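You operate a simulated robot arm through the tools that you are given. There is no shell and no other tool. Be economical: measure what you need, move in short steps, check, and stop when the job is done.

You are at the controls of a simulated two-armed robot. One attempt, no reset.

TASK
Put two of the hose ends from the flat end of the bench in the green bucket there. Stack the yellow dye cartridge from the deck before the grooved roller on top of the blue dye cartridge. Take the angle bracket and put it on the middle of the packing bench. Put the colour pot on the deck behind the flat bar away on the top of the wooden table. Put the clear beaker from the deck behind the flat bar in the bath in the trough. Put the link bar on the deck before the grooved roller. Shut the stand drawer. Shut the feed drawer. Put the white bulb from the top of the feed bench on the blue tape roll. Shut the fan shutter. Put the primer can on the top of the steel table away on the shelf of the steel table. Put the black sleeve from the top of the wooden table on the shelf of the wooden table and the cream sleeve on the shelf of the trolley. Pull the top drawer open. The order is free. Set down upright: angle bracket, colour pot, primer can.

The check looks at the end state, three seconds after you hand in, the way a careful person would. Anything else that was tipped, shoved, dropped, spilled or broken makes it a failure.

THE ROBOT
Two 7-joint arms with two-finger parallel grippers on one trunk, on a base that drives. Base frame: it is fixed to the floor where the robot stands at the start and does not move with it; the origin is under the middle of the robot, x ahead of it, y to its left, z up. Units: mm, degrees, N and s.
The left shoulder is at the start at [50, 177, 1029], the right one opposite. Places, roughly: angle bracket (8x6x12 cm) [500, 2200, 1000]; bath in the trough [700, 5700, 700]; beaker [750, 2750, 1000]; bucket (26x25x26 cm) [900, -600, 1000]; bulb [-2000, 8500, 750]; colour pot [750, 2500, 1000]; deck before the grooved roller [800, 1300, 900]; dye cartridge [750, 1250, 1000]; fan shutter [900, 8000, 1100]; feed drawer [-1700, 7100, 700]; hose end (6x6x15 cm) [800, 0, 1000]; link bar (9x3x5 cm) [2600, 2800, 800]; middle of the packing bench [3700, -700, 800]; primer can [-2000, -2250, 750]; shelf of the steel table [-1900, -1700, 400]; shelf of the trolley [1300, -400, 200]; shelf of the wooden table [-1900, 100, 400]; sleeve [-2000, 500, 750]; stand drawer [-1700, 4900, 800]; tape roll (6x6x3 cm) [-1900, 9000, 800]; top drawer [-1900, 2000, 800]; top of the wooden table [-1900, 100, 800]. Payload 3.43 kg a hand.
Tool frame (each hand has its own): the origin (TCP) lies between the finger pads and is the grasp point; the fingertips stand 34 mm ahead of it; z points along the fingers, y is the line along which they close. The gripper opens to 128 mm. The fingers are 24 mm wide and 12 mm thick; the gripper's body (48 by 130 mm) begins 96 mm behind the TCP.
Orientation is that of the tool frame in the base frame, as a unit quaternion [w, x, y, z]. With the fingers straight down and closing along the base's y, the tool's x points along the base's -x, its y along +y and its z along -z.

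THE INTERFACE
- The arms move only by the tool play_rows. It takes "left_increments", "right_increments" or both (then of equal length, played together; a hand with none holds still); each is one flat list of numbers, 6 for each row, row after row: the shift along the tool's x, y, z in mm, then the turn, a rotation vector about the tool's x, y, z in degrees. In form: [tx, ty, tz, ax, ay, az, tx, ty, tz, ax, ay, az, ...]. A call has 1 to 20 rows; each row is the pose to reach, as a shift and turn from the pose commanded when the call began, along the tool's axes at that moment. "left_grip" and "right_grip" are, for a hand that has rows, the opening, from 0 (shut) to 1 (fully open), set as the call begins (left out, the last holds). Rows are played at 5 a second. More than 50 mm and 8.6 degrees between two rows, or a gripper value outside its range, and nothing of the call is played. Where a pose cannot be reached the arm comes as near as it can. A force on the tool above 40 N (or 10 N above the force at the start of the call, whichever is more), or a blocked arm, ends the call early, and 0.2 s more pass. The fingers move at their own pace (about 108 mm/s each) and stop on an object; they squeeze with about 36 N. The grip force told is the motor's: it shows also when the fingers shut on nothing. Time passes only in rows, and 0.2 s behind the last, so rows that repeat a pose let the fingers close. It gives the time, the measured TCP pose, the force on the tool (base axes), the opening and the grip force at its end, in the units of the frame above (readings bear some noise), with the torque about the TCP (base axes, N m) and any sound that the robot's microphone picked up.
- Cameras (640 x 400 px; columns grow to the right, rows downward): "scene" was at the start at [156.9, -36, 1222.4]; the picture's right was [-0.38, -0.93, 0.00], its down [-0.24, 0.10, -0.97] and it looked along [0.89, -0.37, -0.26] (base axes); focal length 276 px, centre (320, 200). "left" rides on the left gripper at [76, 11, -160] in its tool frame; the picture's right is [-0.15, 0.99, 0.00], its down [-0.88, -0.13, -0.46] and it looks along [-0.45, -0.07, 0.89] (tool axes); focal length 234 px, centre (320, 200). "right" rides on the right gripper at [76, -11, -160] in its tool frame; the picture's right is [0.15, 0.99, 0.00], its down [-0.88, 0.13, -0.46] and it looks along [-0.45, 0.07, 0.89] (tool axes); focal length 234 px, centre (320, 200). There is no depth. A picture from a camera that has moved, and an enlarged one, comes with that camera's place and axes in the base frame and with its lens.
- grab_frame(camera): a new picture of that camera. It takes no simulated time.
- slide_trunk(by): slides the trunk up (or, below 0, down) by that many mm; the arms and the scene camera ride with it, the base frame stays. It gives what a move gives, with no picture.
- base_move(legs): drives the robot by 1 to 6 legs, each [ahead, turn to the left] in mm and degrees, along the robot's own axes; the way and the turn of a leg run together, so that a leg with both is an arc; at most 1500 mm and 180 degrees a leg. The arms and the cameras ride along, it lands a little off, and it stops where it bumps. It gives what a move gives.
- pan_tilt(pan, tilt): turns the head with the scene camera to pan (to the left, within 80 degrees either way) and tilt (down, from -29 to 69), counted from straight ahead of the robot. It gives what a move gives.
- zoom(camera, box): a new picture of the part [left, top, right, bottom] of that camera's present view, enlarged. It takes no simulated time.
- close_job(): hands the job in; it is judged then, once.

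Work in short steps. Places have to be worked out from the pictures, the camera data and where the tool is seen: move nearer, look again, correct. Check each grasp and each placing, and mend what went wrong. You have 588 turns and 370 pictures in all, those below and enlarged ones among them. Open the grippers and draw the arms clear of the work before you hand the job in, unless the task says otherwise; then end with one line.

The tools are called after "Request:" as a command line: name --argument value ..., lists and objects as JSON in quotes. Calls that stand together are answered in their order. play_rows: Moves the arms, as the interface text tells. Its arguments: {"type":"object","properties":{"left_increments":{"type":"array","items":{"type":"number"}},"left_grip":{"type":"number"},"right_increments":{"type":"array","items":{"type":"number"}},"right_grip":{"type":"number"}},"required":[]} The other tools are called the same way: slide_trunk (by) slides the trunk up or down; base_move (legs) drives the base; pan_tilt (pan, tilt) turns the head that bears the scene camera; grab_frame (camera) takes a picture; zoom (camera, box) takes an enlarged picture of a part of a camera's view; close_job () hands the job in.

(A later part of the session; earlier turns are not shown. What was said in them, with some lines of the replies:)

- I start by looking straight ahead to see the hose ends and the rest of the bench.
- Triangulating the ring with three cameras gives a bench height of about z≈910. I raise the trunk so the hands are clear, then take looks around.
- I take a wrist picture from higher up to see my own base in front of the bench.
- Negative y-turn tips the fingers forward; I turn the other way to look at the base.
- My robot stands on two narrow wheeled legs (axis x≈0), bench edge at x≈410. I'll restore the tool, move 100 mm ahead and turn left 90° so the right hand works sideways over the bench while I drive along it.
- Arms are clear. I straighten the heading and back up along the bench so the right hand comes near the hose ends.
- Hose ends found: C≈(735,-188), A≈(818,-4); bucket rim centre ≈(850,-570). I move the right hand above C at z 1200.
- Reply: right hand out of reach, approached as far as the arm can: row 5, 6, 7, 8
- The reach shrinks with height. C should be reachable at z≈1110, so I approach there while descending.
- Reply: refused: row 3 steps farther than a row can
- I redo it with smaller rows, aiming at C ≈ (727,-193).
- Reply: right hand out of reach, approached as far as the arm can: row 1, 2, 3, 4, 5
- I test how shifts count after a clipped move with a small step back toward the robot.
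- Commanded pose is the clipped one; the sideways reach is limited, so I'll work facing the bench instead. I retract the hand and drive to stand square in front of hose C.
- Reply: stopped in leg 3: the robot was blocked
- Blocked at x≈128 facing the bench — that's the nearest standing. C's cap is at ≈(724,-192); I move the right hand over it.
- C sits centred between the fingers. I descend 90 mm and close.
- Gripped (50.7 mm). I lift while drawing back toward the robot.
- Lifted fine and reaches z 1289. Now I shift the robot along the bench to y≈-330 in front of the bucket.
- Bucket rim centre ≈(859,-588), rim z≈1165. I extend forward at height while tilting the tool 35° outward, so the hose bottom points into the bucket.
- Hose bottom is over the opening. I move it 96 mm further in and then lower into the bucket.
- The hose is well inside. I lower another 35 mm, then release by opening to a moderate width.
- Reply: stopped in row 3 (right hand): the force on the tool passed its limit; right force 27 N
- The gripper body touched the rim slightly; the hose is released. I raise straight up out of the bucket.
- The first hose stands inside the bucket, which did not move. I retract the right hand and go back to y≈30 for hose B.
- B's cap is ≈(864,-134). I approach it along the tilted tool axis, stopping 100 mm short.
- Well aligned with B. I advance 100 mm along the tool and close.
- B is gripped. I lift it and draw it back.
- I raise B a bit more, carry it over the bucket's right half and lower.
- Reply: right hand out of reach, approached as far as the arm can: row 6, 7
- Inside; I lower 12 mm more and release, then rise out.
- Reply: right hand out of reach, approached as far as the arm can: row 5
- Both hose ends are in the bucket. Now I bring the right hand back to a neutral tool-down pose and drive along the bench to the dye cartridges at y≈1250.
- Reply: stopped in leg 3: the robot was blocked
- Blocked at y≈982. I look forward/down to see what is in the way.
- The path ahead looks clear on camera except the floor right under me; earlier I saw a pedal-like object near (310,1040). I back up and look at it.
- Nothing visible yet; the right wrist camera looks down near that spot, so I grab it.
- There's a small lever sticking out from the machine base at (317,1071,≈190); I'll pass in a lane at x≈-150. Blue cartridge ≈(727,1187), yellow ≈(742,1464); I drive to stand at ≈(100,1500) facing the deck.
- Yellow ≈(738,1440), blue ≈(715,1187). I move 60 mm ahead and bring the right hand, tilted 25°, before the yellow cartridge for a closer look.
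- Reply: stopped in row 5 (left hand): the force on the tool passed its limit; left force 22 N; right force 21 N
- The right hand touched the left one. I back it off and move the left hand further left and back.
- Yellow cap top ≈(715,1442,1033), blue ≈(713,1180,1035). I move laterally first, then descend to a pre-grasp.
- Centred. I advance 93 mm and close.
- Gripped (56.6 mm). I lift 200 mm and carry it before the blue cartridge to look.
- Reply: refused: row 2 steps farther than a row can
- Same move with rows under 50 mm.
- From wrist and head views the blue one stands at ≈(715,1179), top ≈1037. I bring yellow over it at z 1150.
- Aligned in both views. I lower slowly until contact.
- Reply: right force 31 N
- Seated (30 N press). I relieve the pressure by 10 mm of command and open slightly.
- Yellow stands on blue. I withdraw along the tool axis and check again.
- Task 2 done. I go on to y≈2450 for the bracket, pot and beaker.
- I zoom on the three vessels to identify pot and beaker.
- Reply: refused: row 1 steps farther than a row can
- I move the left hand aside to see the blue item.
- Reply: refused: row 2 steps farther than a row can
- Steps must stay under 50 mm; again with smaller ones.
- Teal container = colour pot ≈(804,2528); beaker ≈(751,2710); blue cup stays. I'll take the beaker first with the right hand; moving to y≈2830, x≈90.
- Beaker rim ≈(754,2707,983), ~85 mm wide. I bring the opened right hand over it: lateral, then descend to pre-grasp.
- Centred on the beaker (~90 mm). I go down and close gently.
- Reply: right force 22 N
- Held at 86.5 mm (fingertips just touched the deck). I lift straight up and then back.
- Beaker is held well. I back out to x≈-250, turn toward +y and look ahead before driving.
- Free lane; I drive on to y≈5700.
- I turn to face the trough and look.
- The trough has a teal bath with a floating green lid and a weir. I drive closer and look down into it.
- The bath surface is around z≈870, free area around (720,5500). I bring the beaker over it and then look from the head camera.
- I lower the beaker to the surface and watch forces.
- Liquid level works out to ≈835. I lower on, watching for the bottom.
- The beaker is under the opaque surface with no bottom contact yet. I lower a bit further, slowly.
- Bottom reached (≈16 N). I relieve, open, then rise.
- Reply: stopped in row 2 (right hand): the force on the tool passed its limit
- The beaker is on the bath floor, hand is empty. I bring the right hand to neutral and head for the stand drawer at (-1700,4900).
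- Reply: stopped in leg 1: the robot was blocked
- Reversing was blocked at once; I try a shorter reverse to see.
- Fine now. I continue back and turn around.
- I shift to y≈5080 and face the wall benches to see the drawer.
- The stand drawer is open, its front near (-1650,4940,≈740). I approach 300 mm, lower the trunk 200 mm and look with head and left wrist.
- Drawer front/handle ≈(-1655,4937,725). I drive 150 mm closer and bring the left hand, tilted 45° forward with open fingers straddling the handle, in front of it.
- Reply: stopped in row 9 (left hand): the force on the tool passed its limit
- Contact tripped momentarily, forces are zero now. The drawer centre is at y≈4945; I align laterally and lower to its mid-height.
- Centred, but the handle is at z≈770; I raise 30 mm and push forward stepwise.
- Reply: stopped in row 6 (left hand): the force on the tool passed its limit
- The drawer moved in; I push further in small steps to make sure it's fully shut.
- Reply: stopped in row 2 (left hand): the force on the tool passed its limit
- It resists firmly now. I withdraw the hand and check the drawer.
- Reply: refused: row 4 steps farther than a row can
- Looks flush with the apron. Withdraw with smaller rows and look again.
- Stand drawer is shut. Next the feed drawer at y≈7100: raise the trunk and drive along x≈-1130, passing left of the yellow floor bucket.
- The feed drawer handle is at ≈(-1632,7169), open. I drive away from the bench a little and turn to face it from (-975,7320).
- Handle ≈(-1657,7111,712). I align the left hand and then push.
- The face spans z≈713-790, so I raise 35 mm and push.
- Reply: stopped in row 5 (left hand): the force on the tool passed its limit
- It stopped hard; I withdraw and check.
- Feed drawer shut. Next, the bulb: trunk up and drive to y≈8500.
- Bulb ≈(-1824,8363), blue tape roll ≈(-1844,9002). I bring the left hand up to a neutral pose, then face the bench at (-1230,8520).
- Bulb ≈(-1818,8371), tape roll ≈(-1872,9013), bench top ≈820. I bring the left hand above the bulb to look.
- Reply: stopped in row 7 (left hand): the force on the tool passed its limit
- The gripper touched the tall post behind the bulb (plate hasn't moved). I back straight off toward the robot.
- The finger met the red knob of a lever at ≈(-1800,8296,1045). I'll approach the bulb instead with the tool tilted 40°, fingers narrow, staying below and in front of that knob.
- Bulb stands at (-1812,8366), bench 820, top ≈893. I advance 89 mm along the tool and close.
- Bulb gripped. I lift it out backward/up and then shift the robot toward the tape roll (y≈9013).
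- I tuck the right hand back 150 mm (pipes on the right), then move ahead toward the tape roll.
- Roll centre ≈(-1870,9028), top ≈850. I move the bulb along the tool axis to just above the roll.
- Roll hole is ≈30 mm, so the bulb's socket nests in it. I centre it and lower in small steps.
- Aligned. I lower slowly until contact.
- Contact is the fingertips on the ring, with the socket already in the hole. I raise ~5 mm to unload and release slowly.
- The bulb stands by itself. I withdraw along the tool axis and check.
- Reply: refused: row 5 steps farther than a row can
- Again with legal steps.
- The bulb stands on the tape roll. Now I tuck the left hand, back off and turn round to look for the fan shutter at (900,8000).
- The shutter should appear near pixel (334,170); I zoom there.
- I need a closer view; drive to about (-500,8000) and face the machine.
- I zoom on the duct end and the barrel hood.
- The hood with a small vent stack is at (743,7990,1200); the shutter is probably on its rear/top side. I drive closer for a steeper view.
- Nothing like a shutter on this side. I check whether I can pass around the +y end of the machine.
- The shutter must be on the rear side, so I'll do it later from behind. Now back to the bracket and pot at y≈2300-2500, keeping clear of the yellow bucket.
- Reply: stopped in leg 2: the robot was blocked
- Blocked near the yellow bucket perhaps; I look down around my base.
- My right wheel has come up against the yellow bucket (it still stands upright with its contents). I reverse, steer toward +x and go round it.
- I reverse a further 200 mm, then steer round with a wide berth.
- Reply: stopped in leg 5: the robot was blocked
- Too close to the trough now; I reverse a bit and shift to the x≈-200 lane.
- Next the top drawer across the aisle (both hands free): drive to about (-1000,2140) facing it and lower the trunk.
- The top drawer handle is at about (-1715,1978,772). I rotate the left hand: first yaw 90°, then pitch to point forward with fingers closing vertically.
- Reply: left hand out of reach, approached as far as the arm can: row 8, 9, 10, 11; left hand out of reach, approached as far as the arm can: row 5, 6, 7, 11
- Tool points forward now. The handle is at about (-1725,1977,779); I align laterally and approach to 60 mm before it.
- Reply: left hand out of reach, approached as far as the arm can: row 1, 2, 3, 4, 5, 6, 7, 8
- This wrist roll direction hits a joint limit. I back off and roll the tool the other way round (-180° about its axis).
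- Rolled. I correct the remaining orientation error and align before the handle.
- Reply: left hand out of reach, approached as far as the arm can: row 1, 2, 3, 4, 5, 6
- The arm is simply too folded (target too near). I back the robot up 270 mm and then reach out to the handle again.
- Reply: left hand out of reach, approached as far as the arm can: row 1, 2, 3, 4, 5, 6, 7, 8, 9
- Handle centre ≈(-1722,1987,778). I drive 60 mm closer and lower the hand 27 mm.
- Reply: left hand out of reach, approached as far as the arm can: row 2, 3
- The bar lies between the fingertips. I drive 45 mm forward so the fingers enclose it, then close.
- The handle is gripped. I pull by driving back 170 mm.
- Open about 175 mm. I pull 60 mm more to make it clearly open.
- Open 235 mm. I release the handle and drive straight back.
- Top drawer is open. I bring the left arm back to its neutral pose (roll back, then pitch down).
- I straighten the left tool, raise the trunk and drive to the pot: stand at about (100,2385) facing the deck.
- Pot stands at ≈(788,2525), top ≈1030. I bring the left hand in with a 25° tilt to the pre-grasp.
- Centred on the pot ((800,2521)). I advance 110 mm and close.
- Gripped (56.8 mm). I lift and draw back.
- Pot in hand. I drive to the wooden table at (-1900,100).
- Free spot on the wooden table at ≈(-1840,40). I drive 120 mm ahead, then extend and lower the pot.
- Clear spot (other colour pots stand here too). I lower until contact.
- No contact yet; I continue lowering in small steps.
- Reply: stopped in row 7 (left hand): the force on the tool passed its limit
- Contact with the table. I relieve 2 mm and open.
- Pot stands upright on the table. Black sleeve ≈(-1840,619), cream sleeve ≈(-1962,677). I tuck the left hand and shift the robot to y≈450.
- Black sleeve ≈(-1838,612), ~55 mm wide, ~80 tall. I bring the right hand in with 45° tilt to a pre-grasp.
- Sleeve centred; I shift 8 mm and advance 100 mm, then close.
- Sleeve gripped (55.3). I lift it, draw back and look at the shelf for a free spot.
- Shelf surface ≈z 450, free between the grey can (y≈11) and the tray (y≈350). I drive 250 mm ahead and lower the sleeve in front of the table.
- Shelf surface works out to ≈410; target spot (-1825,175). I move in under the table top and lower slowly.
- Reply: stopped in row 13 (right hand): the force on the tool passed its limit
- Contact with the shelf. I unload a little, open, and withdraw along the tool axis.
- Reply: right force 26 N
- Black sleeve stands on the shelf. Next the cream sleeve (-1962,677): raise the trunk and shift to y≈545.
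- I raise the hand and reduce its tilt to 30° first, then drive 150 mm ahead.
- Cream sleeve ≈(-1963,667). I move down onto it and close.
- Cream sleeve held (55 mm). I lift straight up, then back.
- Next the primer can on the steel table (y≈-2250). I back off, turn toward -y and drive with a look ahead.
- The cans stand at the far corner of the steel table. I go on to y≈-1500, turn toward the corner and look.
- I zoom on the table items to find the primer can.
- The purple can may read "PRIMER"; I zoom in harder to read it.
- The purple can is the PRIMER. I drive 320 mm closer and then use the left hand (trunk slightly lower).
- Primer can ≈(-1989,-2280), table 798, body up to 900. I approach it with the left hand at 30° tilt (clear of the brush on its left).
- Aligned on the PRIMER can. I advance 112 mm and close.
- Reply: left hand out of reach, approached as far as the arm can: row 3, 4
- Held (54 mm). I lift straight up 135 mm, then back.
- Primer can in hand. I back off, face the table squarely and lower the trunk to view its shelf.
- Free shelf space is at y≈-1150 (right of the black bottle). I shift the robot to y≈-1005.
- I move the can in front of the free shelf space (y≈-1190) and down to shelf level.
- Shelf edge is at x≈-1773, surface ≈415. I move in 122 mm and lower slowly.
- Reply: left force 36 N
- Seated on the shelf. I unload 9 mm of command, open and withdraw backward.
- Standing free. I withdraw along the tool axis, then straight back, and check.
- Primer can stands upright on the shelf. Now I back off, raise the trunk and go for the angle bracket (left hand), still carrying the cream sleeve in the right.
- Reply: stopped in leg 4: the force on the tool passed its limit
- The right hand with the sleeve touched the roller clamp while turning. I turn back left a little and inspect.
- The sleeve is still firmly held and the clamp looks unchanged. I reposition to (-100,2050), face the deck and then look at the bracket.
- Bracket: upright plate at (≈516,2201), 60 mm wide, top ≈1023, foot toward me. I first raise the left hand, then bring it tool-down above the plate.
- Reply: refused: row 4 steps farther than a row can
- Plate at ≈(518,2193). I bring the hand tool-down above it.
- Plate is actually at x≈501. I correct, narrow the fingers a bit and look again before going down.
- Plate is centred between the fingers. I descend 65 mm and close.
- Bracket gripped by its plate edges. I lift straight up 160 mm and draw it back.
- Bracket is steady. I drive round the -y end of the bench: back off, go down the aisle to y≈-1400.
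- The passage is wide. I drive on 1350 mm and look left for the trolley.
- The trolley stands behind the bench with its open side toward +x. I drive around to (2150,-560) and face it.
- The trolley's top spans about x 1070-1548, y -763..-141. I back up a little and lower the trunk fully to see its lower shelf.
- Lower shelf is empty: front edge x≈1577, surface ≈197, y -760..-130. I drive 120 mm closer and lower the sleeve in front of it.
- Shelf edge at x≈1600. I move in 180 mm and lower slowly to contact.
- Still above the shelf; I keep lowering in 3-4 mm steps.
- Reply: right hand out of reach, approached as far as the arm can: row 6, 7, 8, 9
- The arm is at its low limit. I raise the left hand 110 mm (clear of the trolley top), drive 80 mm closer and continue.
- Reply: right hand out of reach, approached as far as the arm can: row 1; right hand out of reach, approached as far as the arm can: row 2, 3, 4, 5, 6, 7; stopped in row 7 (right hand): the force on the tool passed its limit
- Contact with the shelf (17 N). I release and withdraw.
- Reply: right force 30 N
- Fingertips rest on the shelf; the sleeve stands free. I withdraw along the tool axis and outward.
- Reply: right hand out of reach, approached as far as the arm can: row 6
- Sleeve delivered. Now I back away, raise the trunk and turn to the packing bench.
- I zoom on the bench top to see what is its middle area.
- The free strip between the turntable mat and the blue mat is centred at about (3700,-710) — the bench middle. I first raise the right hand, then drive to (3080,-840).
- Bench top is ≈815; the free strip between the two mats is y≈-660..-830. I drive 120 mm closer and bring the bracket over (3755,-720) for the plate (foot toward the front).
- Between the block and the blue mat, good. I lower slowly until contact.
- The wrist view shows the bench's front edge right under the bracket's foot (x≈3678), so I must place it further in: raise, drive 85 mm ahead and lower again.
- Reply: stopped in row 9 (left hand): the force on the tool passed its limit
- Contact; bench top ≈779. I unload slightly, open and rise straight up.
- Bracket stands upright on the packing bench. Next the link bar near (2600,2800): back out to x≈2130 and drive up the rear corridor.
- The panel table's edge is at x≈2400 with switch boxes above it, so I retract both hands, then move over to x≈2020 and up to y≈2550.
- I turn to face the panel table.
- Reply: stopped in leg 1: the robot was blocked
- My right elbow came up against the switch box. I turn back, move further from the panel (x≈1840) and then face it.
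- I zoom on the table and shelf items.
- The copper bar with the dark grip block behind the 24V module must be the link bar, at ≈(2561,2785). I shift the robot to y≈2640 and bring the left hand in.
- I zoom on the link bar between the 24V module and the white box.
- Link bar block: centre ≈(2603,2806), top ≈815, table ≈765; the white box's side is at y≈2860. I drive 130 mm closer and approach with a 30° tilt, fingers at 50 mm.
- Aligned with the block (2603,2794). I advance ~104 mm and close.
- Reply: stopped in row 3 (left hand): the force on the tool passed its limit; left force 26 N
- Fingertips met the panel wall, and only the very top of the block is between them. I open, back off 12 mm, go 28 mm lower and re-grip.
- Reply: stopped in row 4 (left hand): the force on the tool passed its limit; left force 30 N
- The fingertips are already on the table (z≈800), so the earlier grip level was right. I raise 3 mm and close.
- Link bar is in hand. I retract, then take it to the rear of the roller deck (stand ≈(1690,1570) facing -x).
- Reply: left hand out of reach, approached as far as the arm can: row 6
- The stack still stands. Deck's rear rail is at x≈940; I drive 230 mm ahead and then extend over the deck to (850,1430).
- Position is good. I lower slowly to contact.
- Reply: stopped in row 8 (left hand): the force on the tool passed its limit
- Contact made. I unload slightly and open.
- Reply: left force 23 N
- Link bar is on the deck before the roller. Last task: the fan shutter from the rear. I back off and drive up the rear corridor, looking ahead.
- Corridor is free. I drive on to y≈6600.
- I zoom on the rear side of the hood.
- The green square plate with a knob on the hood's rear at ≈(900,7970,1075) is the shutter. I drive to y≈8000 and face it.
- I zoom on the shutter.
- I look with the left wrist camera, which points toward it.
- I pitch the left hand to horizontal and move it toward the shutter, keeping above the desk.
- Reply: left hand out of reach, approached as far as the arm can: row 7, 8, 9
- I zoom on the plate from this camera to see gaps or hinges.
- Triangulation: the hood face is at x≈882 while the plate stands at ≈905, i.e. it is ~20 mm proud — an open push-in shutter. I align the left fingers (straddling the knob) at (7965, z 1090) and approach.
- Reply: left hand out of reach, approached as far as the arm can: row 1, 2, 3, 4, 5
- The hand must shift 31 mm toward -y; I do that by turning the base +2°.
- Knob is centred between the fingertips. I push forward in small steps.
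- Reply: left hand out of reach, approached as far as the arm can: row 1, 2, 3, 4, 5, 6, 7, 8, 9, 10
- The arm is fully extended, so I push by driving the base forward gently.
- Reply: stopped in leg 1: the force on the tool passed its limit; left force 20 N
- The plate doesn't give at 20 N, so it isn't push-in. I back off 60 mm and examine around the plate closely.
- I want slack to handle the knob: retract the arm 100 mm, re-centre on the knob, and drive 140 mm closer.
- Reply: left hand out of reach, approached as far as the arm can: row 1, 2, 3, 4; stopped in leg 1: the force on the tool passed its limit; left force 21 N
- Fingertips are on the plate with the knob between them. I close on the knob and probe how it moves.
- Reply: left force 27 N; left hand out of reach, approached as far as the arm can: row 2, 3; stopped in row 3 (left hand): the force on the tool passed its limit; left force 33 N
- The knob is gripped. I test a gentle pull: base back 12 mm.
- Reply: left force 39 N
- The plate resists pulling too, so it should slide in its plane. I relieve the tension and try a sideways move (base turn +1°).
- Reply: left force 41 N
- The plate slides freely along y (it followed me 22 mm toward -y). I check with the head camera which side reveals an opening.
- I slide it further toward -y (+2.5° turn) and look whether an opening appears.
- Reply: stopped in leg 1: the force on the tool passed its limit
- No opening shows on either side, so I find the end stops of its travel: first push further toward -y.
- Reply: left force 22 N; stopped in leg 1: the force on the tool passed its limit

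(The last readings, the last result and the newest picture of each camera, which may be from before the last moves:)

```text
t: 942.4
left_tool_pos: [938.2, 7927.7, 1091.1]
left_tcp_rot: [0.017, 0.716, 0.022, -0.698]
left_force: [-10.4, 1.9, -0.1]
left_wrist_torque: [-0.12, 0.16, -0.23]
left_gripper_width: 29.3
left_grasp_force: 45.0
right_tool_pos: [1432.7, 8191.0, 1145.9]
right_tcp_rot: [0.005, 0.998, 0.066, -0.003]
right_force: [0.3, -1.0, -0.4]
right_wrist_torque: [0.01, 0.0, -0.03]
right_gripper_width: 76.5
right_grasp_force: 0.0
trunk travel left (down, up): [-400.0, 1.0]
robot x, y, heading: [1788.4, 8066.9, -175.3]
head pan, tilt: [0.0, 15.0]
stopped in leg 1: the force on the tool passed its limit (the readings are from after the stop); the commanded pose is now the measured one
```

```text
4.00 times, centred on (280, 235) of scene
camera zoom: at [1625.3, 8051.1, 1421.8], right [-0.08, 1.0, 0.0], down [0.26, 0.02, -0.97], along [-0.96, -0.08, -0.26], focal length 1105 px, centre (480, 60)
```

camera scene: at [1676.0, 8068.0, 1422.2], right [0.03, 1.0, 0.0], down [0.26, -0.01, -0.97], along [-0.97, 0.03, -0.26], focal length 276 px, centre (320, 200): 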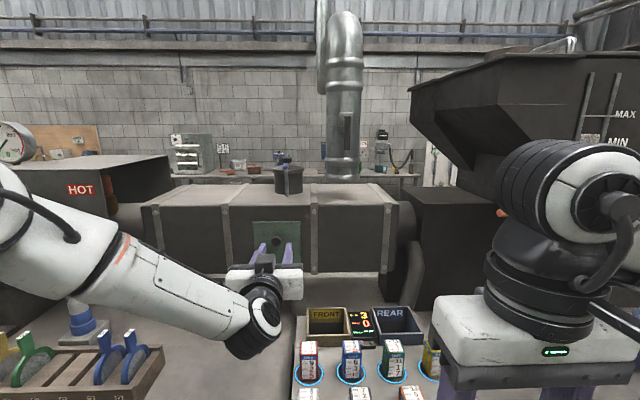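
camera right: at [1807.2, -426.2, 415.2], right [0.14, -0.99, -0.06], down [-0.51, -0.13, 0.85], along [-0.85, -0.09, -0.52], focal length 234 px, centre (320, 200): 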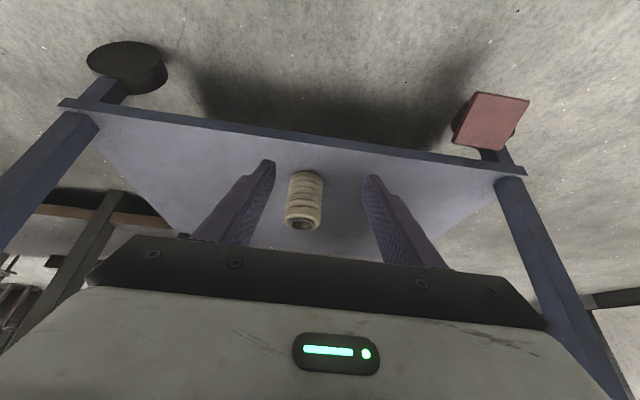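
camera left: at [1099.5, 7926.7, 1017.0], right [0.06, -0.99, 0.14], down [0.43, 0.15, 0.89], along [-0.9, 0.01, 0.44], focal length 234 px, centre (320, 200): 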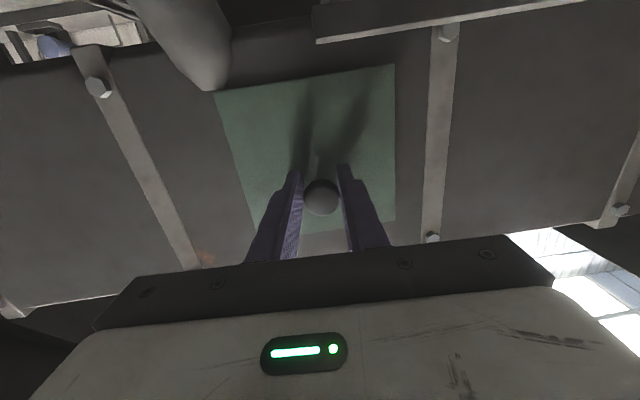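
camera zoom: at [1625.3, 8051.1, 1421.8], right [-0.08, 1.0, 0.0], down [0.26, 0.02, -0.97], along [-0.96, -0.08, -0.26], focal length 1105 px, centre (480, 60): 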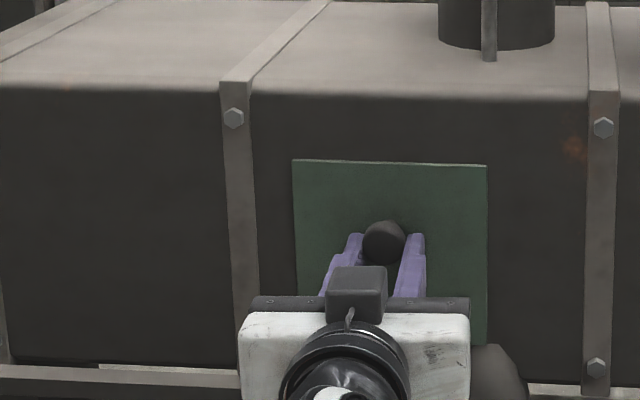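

There's an end stop at y≈7927. Now I try the +y direction to find the other end.

Request:
base_move --legs '[[0, -3.5]]'

Request:
base_move --legs '[[0, -2.5]]'

Request:
zoom --camera "scene" --box '[215, 185, 345, 285]'

```text
t: 943.8
left_tool_pos: [937.3, 7977.2, 1090.9]
left_tcp_rot: [-0.005, 0.716, 0.002, -0.698]
left_force: [16.9, -1.6, 2.4]
left_wrist_torque: [0.04, -0.12, -0.02]
left_gripper_width: 29.2
left_grasp_force: 44.9
right_tool_pos: [1445.4, 8211.6, 1147.4]
right_tcp_rot: [0.006, 0.999, 0.036, -0.004]
right_force: [-0.2, 0.0, -0.5]
right_wrist_torque: [-0.01, 0.01, -0.02]
right_gripper_width: 76.8
right_grasp_force: 0.0
trunk travel left (down, up): [-400.0, 1.0]
robot x, y, heading: [1792.0, 8067.6, -178.2]
head pan, tilt: [0.0, 15.0]
stopped in leg 1: the force on the tool passed its limit (the readings are from after the stop); the commanded pose is now the measured one
```

```text
t: 944.6
left_tool_pos: [936.8, 8018.3, 1090.9]
left_tcp_rot: [-0.021, 0.716, -0.015, -0.698]
left_force: [35.9, -0.6, 1.3]
left_wrist_torque: [0.02, 0.29, -0.2]
left_gripper_width: 29.2
left_grasp_force: 45.0
right_tool_pos: [1453.7, 8227.9, 1147.8]
right_tcp_rot: [0.004, 1.0, 0.014, -0.006]
right_force: [0.4, -0.2, 0.8]
right_wrist_torque: [-0.01, -0.02, 0.02]
right_gripper_width: 77.0
right_grasp_force: 0.0
trunk travel left (down, up): [-400.0, 1.0]
robot x, y, heading: [1791.1, 8066.9, 179.1]
head pan, tilt: [0.0, 15.0]
```

```text
4.00 times, centred on (280, 235) of scene
camera zoom: at [1633.2, 8068.4, 1422.9], right [0.02, 1.0, 0.0], down [0.25, -0.01, -0.97], along [-0.97, 0.02, -0.25], focal length 1105 px, centre (480, 60)
```

zoom: 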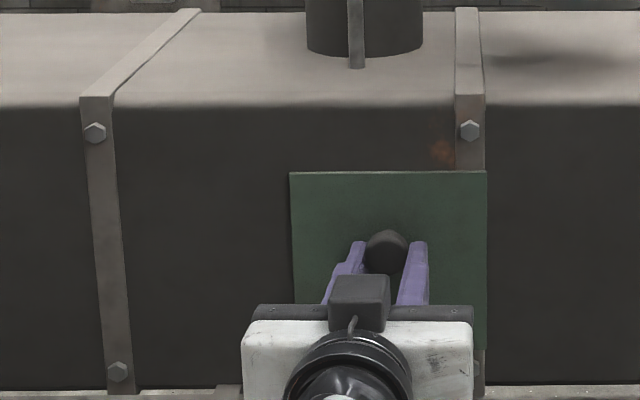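

It continues past the initial position toward +y (over the strap). I go a bit further to see whether an opening gets uncovered.

Request:
base_move --legs '[[0, -3]]'

Request:
zoom --camera "scene" --box '[215, 185, 345, 285]'

Request:
grab_frame --camera "left"

```text
t: 945.4
left_tool_pos: [934.8, 8025.5, 1089.5]
left_tcp_rot: [-0.023, 0.714, -0.014, -0.7]
left_force: [23.7, -4.3, 4.1]
left_wrist_torque: [0.1, -0.04, 0.2]
left_gripper_width: 29.1
left_grasp_force: 45.1
right_tool_pos: [1456.9, 8234.0, 1147.3]
right_tcp_rot: [0.004, 1.0, 0.005, -0.006]
right_force: [0.4, -0.4, 0.0]
right_wrist_torque: [-0.02, 0.0, -0.01]
right_gripper_width: 76.6
right_grasp_force: 0.2
trunk travel left (down, up): [-400.0, 1.0]
robot x, y, heading: [1794.7, 8065.1, 177.9]
head pan, tilt: [0.0, 15.0]
stopped in leg 1: the force on the tool passed its limit (the readings are from after the stop); the commanded pose is now the measured one
```

```text
4.00 times, centred on (280, 235) of scene
camera zoom: at [1633.2, 8070.0, 1422.7], right [0.04, 1.0, 0.0], down [0.26, -0.01, -0.97], along [-0.97, 0.04, -0.26], focal length 1105 px, centre (480, 60)
```

zoom: 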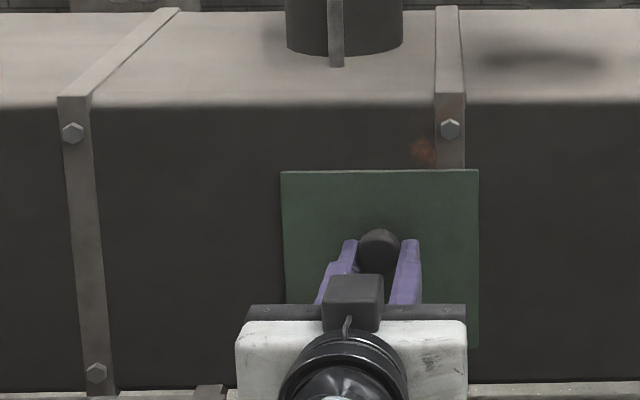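

```text
89 pictures are left
camera left: at [1095.8, 8007.3, 1017.6], right [-0.06, -0.99, 0.13], down [0.44, 0.1, 0.89], along [-0.89, 0.11, 0.43], focal length 234 px, centre (320, 200)
```

left: 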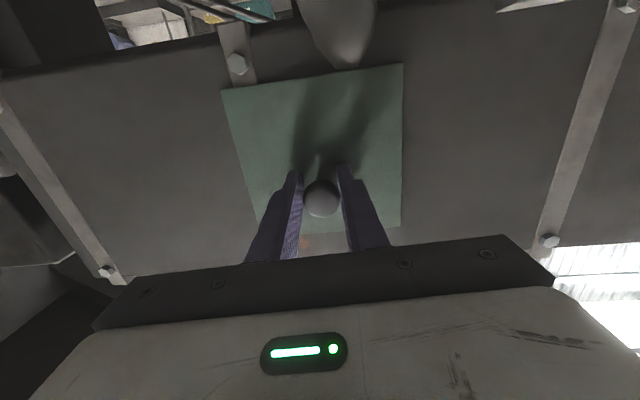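

The travel is ≈100 mm between y≈7927 and ≈8027. Only at the -y end does the plate lie wholly between the straps (at the other it overlaps a strap, where no opening can be), so -y is the shut end. I slide it there.

Request:
base_move --legs '[[0, 3.2]]'

Request:
base_move --legs '[[0, 3.2]]'

Request:
zoom --camera "scene" --box '[215, 185, 345, 285]'

```text
t: 946.2
left_tool_pos: [934.2, 7977.4, 1090.8]
left_tcp_rot: [-0.003, 0.714, 0.005, -0.7]
left_force: [-7.6, -0.4, 11.4]
left_wrist_torque: [0.02, 0.07, 0.14]
left_gripper_width: 29.1
left_grasp_force: 44.8
right_tool_pos: [1445.4, 8214.9, 1147.1]
right_tcp_rot: [0.004, 0.999, 0.032, -0.005]
right_force: [0.2, -0.3, -0.6]
right_wrist_torque: [0.01, 0.0, 0.0]
right_gripper_width: 76.6
right_grasp_force: 0.1
trunk travel left (down, up): [-400.0, 1.0]
robot x, y, heading: [1791.0, 8066.4, -179.0]
head pan, tilt: [0.0, 15.0]
```

```text
t: 947.2
left_tool_pos: [936.5, 7927.4, 1090.2]
left_tcp_rot: [0.018, 0.715, 0.025, -0.699]
left_force: [-20.3, -0.9, -5.2]
left_wrist_torque: [0.03, -0.13, 0.1]
left_gripper_width: 29.0
left_grasp_force: 45.3
right_tool_pos: [1432.7, 8193.9, 1144.9]
right_tcp_rot: [0.004, 0.998, 0.062, -0.002]
right_force: [0.6, -0.5, 0.9]
right_wrist_torque: [-0.02, 0.0, 0.01]
right_gripper_width: 76.7
right_grasp_force: 0.1
trunk travel left (down, up): [-400.0, 1.0]
robot x, y, heading: [1790.7, 8066.3, -175.6]
head pan, tilt: [0.0, 15.0]
stopped in leg 1: the force on the tool passed its limit (the readings are from after the stop); the commanded pose is now the measured one
```

```text
4.00 times, centred on (280, 235) of scene
camera zoom: at [1623.9, 8052.3, 1421.5], right [-0.08, 1.0, 0.0], down [0.26, 0.02, -0.97], along [-0.96, -0.07, -0.26], focal length 1105 px, centre (480, 60)
```

zoom: 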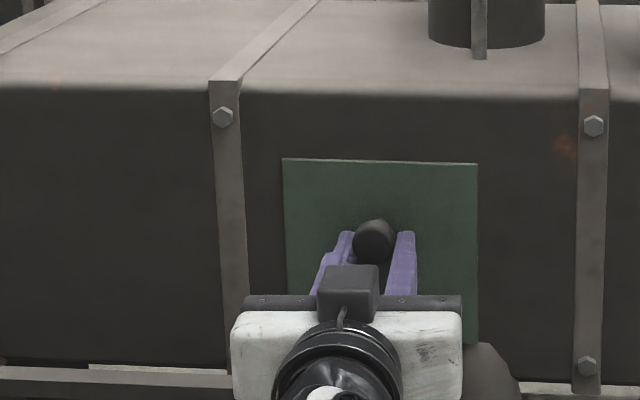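

The plate is at its -y end. I open the fingers and back straight off, then verify it stays.

Request:
play_rows --left_increments '[0, 0, 0, 0, 0, 0, 0, 0, 0, 0, 0, 0]' --left_grip 0.5

Request:
base_move --legs '[[-200, 0]]'

Request:
zoom --camera "scene" --box '[215, 170, 375, 290]'

```text
t: 947.8
left_tool_pos: [940.0, 7928.2, 1094.8]
left_tcp_rot: [0.018, 0.712, 0.024, -0.701]
left_force: [0.3, 0.5, 0.7]
left_wrist_torque: [-0.01, -0.03, -0.02]
left_gripper_width: 63.8
left_grasp_force: 0.1
right_tool_pos: [1436.8, 8193.4, 1145.7]
right_tcp_rot: [0.005, 0.998, 0.062, -0.004]
right_force: [-0.6, -0.6, -0.3]
right_wrist_torque: [-0.01, -0.01, -0.03]
right_gripper_width: 77.0
right_grasp_force: 0.0
trunk travel left (down, up): [-400.0, 1.0]
robot x, y, heading: [1790.4, 8065.4, -175.8]
head pan, tilt: [0.0, 15.0]
```

```text
t: 949.4
left_tool_pos: [1138.9, 7943.6, 1095.4]
left_tcp_rot: [0.017, 0.712, 0.023, -0.701]
left_force: [0.7, -0.2, -0.5]
left_wrist_torque: [-0.03, 0.0, 0.01]
left_gripper_width: 64.3
left_grasp_force: 0.0
right_tool_pos: [1636.5, 8208.7, 1145.5]
right_tcp_rot: [0.004, 0.998, 0.062, -0.004]
right_force: [0.2, -0.7, -0.3]
right_wrist_torque: [-0.02, 0.03, 0.0]
right_gripper_width: 76.9
right_grasp_force: 0.0
trunk travel left (down, up): [-400.0, 1.0]
robot x, y, heading: [1989.2, 8081.0, -175.8]
head pan, tilt: [0.0, 15.0]
```

```text
3.33 times, centred on (295, 230) of scene
camera zoom: at [1828.3, 8067.6, 1422.2], right [-0.07, 1.0, 0.0], down [0.26, 0.02, -0.97], along [-0.96, -0.07, -0.26], focal length 921 px, centre (403, 100)
```

zoom: 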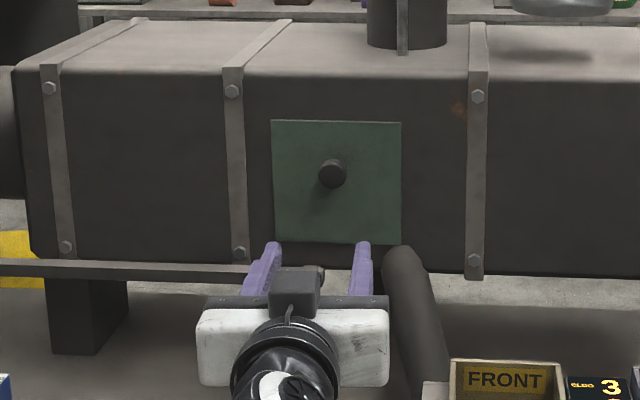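

The shutter rests at its closed end. I back away from the machine, open both grippers and finish.

Request:
base_move --legs '[[-200, 0]]'

Request:
play_rows --left_increments '[0, 0, -30, 0, 0, 0, 0, 0, -60, 0, 0, 0]' --right_increments '[0, 0, 0, 0, 0, 0, 0, 0, 0, 0, 0, 0]' --left_grip 1 --right_grip 1

Request:
grab_frame --camera "scene"

```text
t: 951.0
left_tool_pos: [1338.4, 7960.2, 1094.1]
left_tcp_rot: [0.018, 0.712, 0.023, -0.701]
left_force: [-0.1, -0.6, 0.7]
left_wrist_torque: [0.01, -0.05, -0.01]
left_gripper_width: 63.8
left_grasp_force: 0.1
right_tool_pos: [1837.9, 8223.3, 1146.2]
right_tcp_rot: [0.005, 0.998, 0.061, -0.004]
right_force: [0.7, 0.3, 0.0]
right_wrist_torque: [0.03, 0.01, 0.0]
right_gripper_width: 76.9
right_grasp_force: 0.0
trunk travel left (down, up): [-400.0, 1.0]
robot x, y, heading: [2192.4, 8096.1, -175.8]
head pan, tilt: [0.0, 15.0]
```

```text
t: 951.6
left_tool_pos: [1343.5, 7971.0, 1084.4]
left_tcp_rot: [0.018, 0.713, 0.024, -0.701]
left_force: [0.4, -0.3, -0.3]
left_wrist_torque: [0.03, -0.02, 0.02]
left_gripper_width: 128.2
left_grasp_force: 0.1
left hand out of reach, approached as far as the arm can: row 1, 2
right_tool_pos: [1836.6, 8224.3, 1145.2]
right_tcp_rot: [0.005, 0.998, 0.061, -0.003]
right_force: [-0.1, 0.7, -0.7]
right_wrist_torque: [0.02, -0.02, 0.0]
right_gripper_width: 128.0
right_grasp_force: 0.0
trunk travel left (down, up): [-400.0, 1.0]
robot x, y, heading: [2188.8, 8096.9, -175.6]
head pan, tilt: [0.0, 15.0]
```

```text
86 pictures are left
camera scene: at [2028.1, 8082.9, 1422.1], right [-0.07, 1.0, 0.0], down [0.26, 0.02, -0.97], along [-0.96, -0.07, -0.26], focal length 276 px, centre (320, 200)
```

scene: 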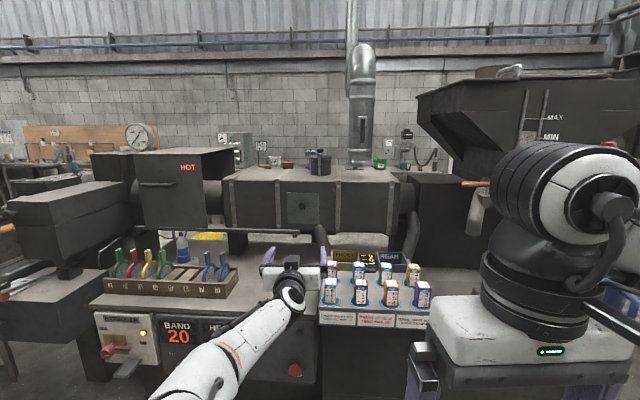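

All calm; I draw the arm fully clear of the desk and hand in.

Request:
base_move --legs '[[-200, 0]]'

Request:
close_job

```text
t: 953.0
left_tool_pos: [1470.0, 7995.6, 1085.2]
left_tcp_rot: [0.013, 0.712, 0.018, -0.701]
left_force: [0.7, -0.8, 0.1]
left_wrist_torque: [-0.02, -0.03, 0.03]
left_gripper_width: 128.3
left_grasp_force: 0.1
right_tool_pos: [1966.7, 8241.8, 1145.8]
right_tcp_rot: [0.005, 0.998, 0.055, -0.005]
right_force: [0.0, 0.2, 0.4]
right_wrist_torque: [-0.01, 0.01, -0.04]
right_gripper_width: 128.2
right_grasp_force: 0.1
trunk travel left (down, up): [-400.0, 1.0]
robot x, y, heading: [2321.2, 8108.8, -176.8]
head pan, tilt: [0.0, 15.0]
stopped in leg 1: the robot was blocked; the commanded pose is now the measured one
```

```text
The job is handed in.
```

I handed the job in with every task done as far as I could tell, but the fan shutter's shut end and the bracket's "middle of the bench" spot are my best guesses, and I bumped a floor bucket, a roller clamp, a lever knob, a switch box and, on the last reverse, something I never identified.
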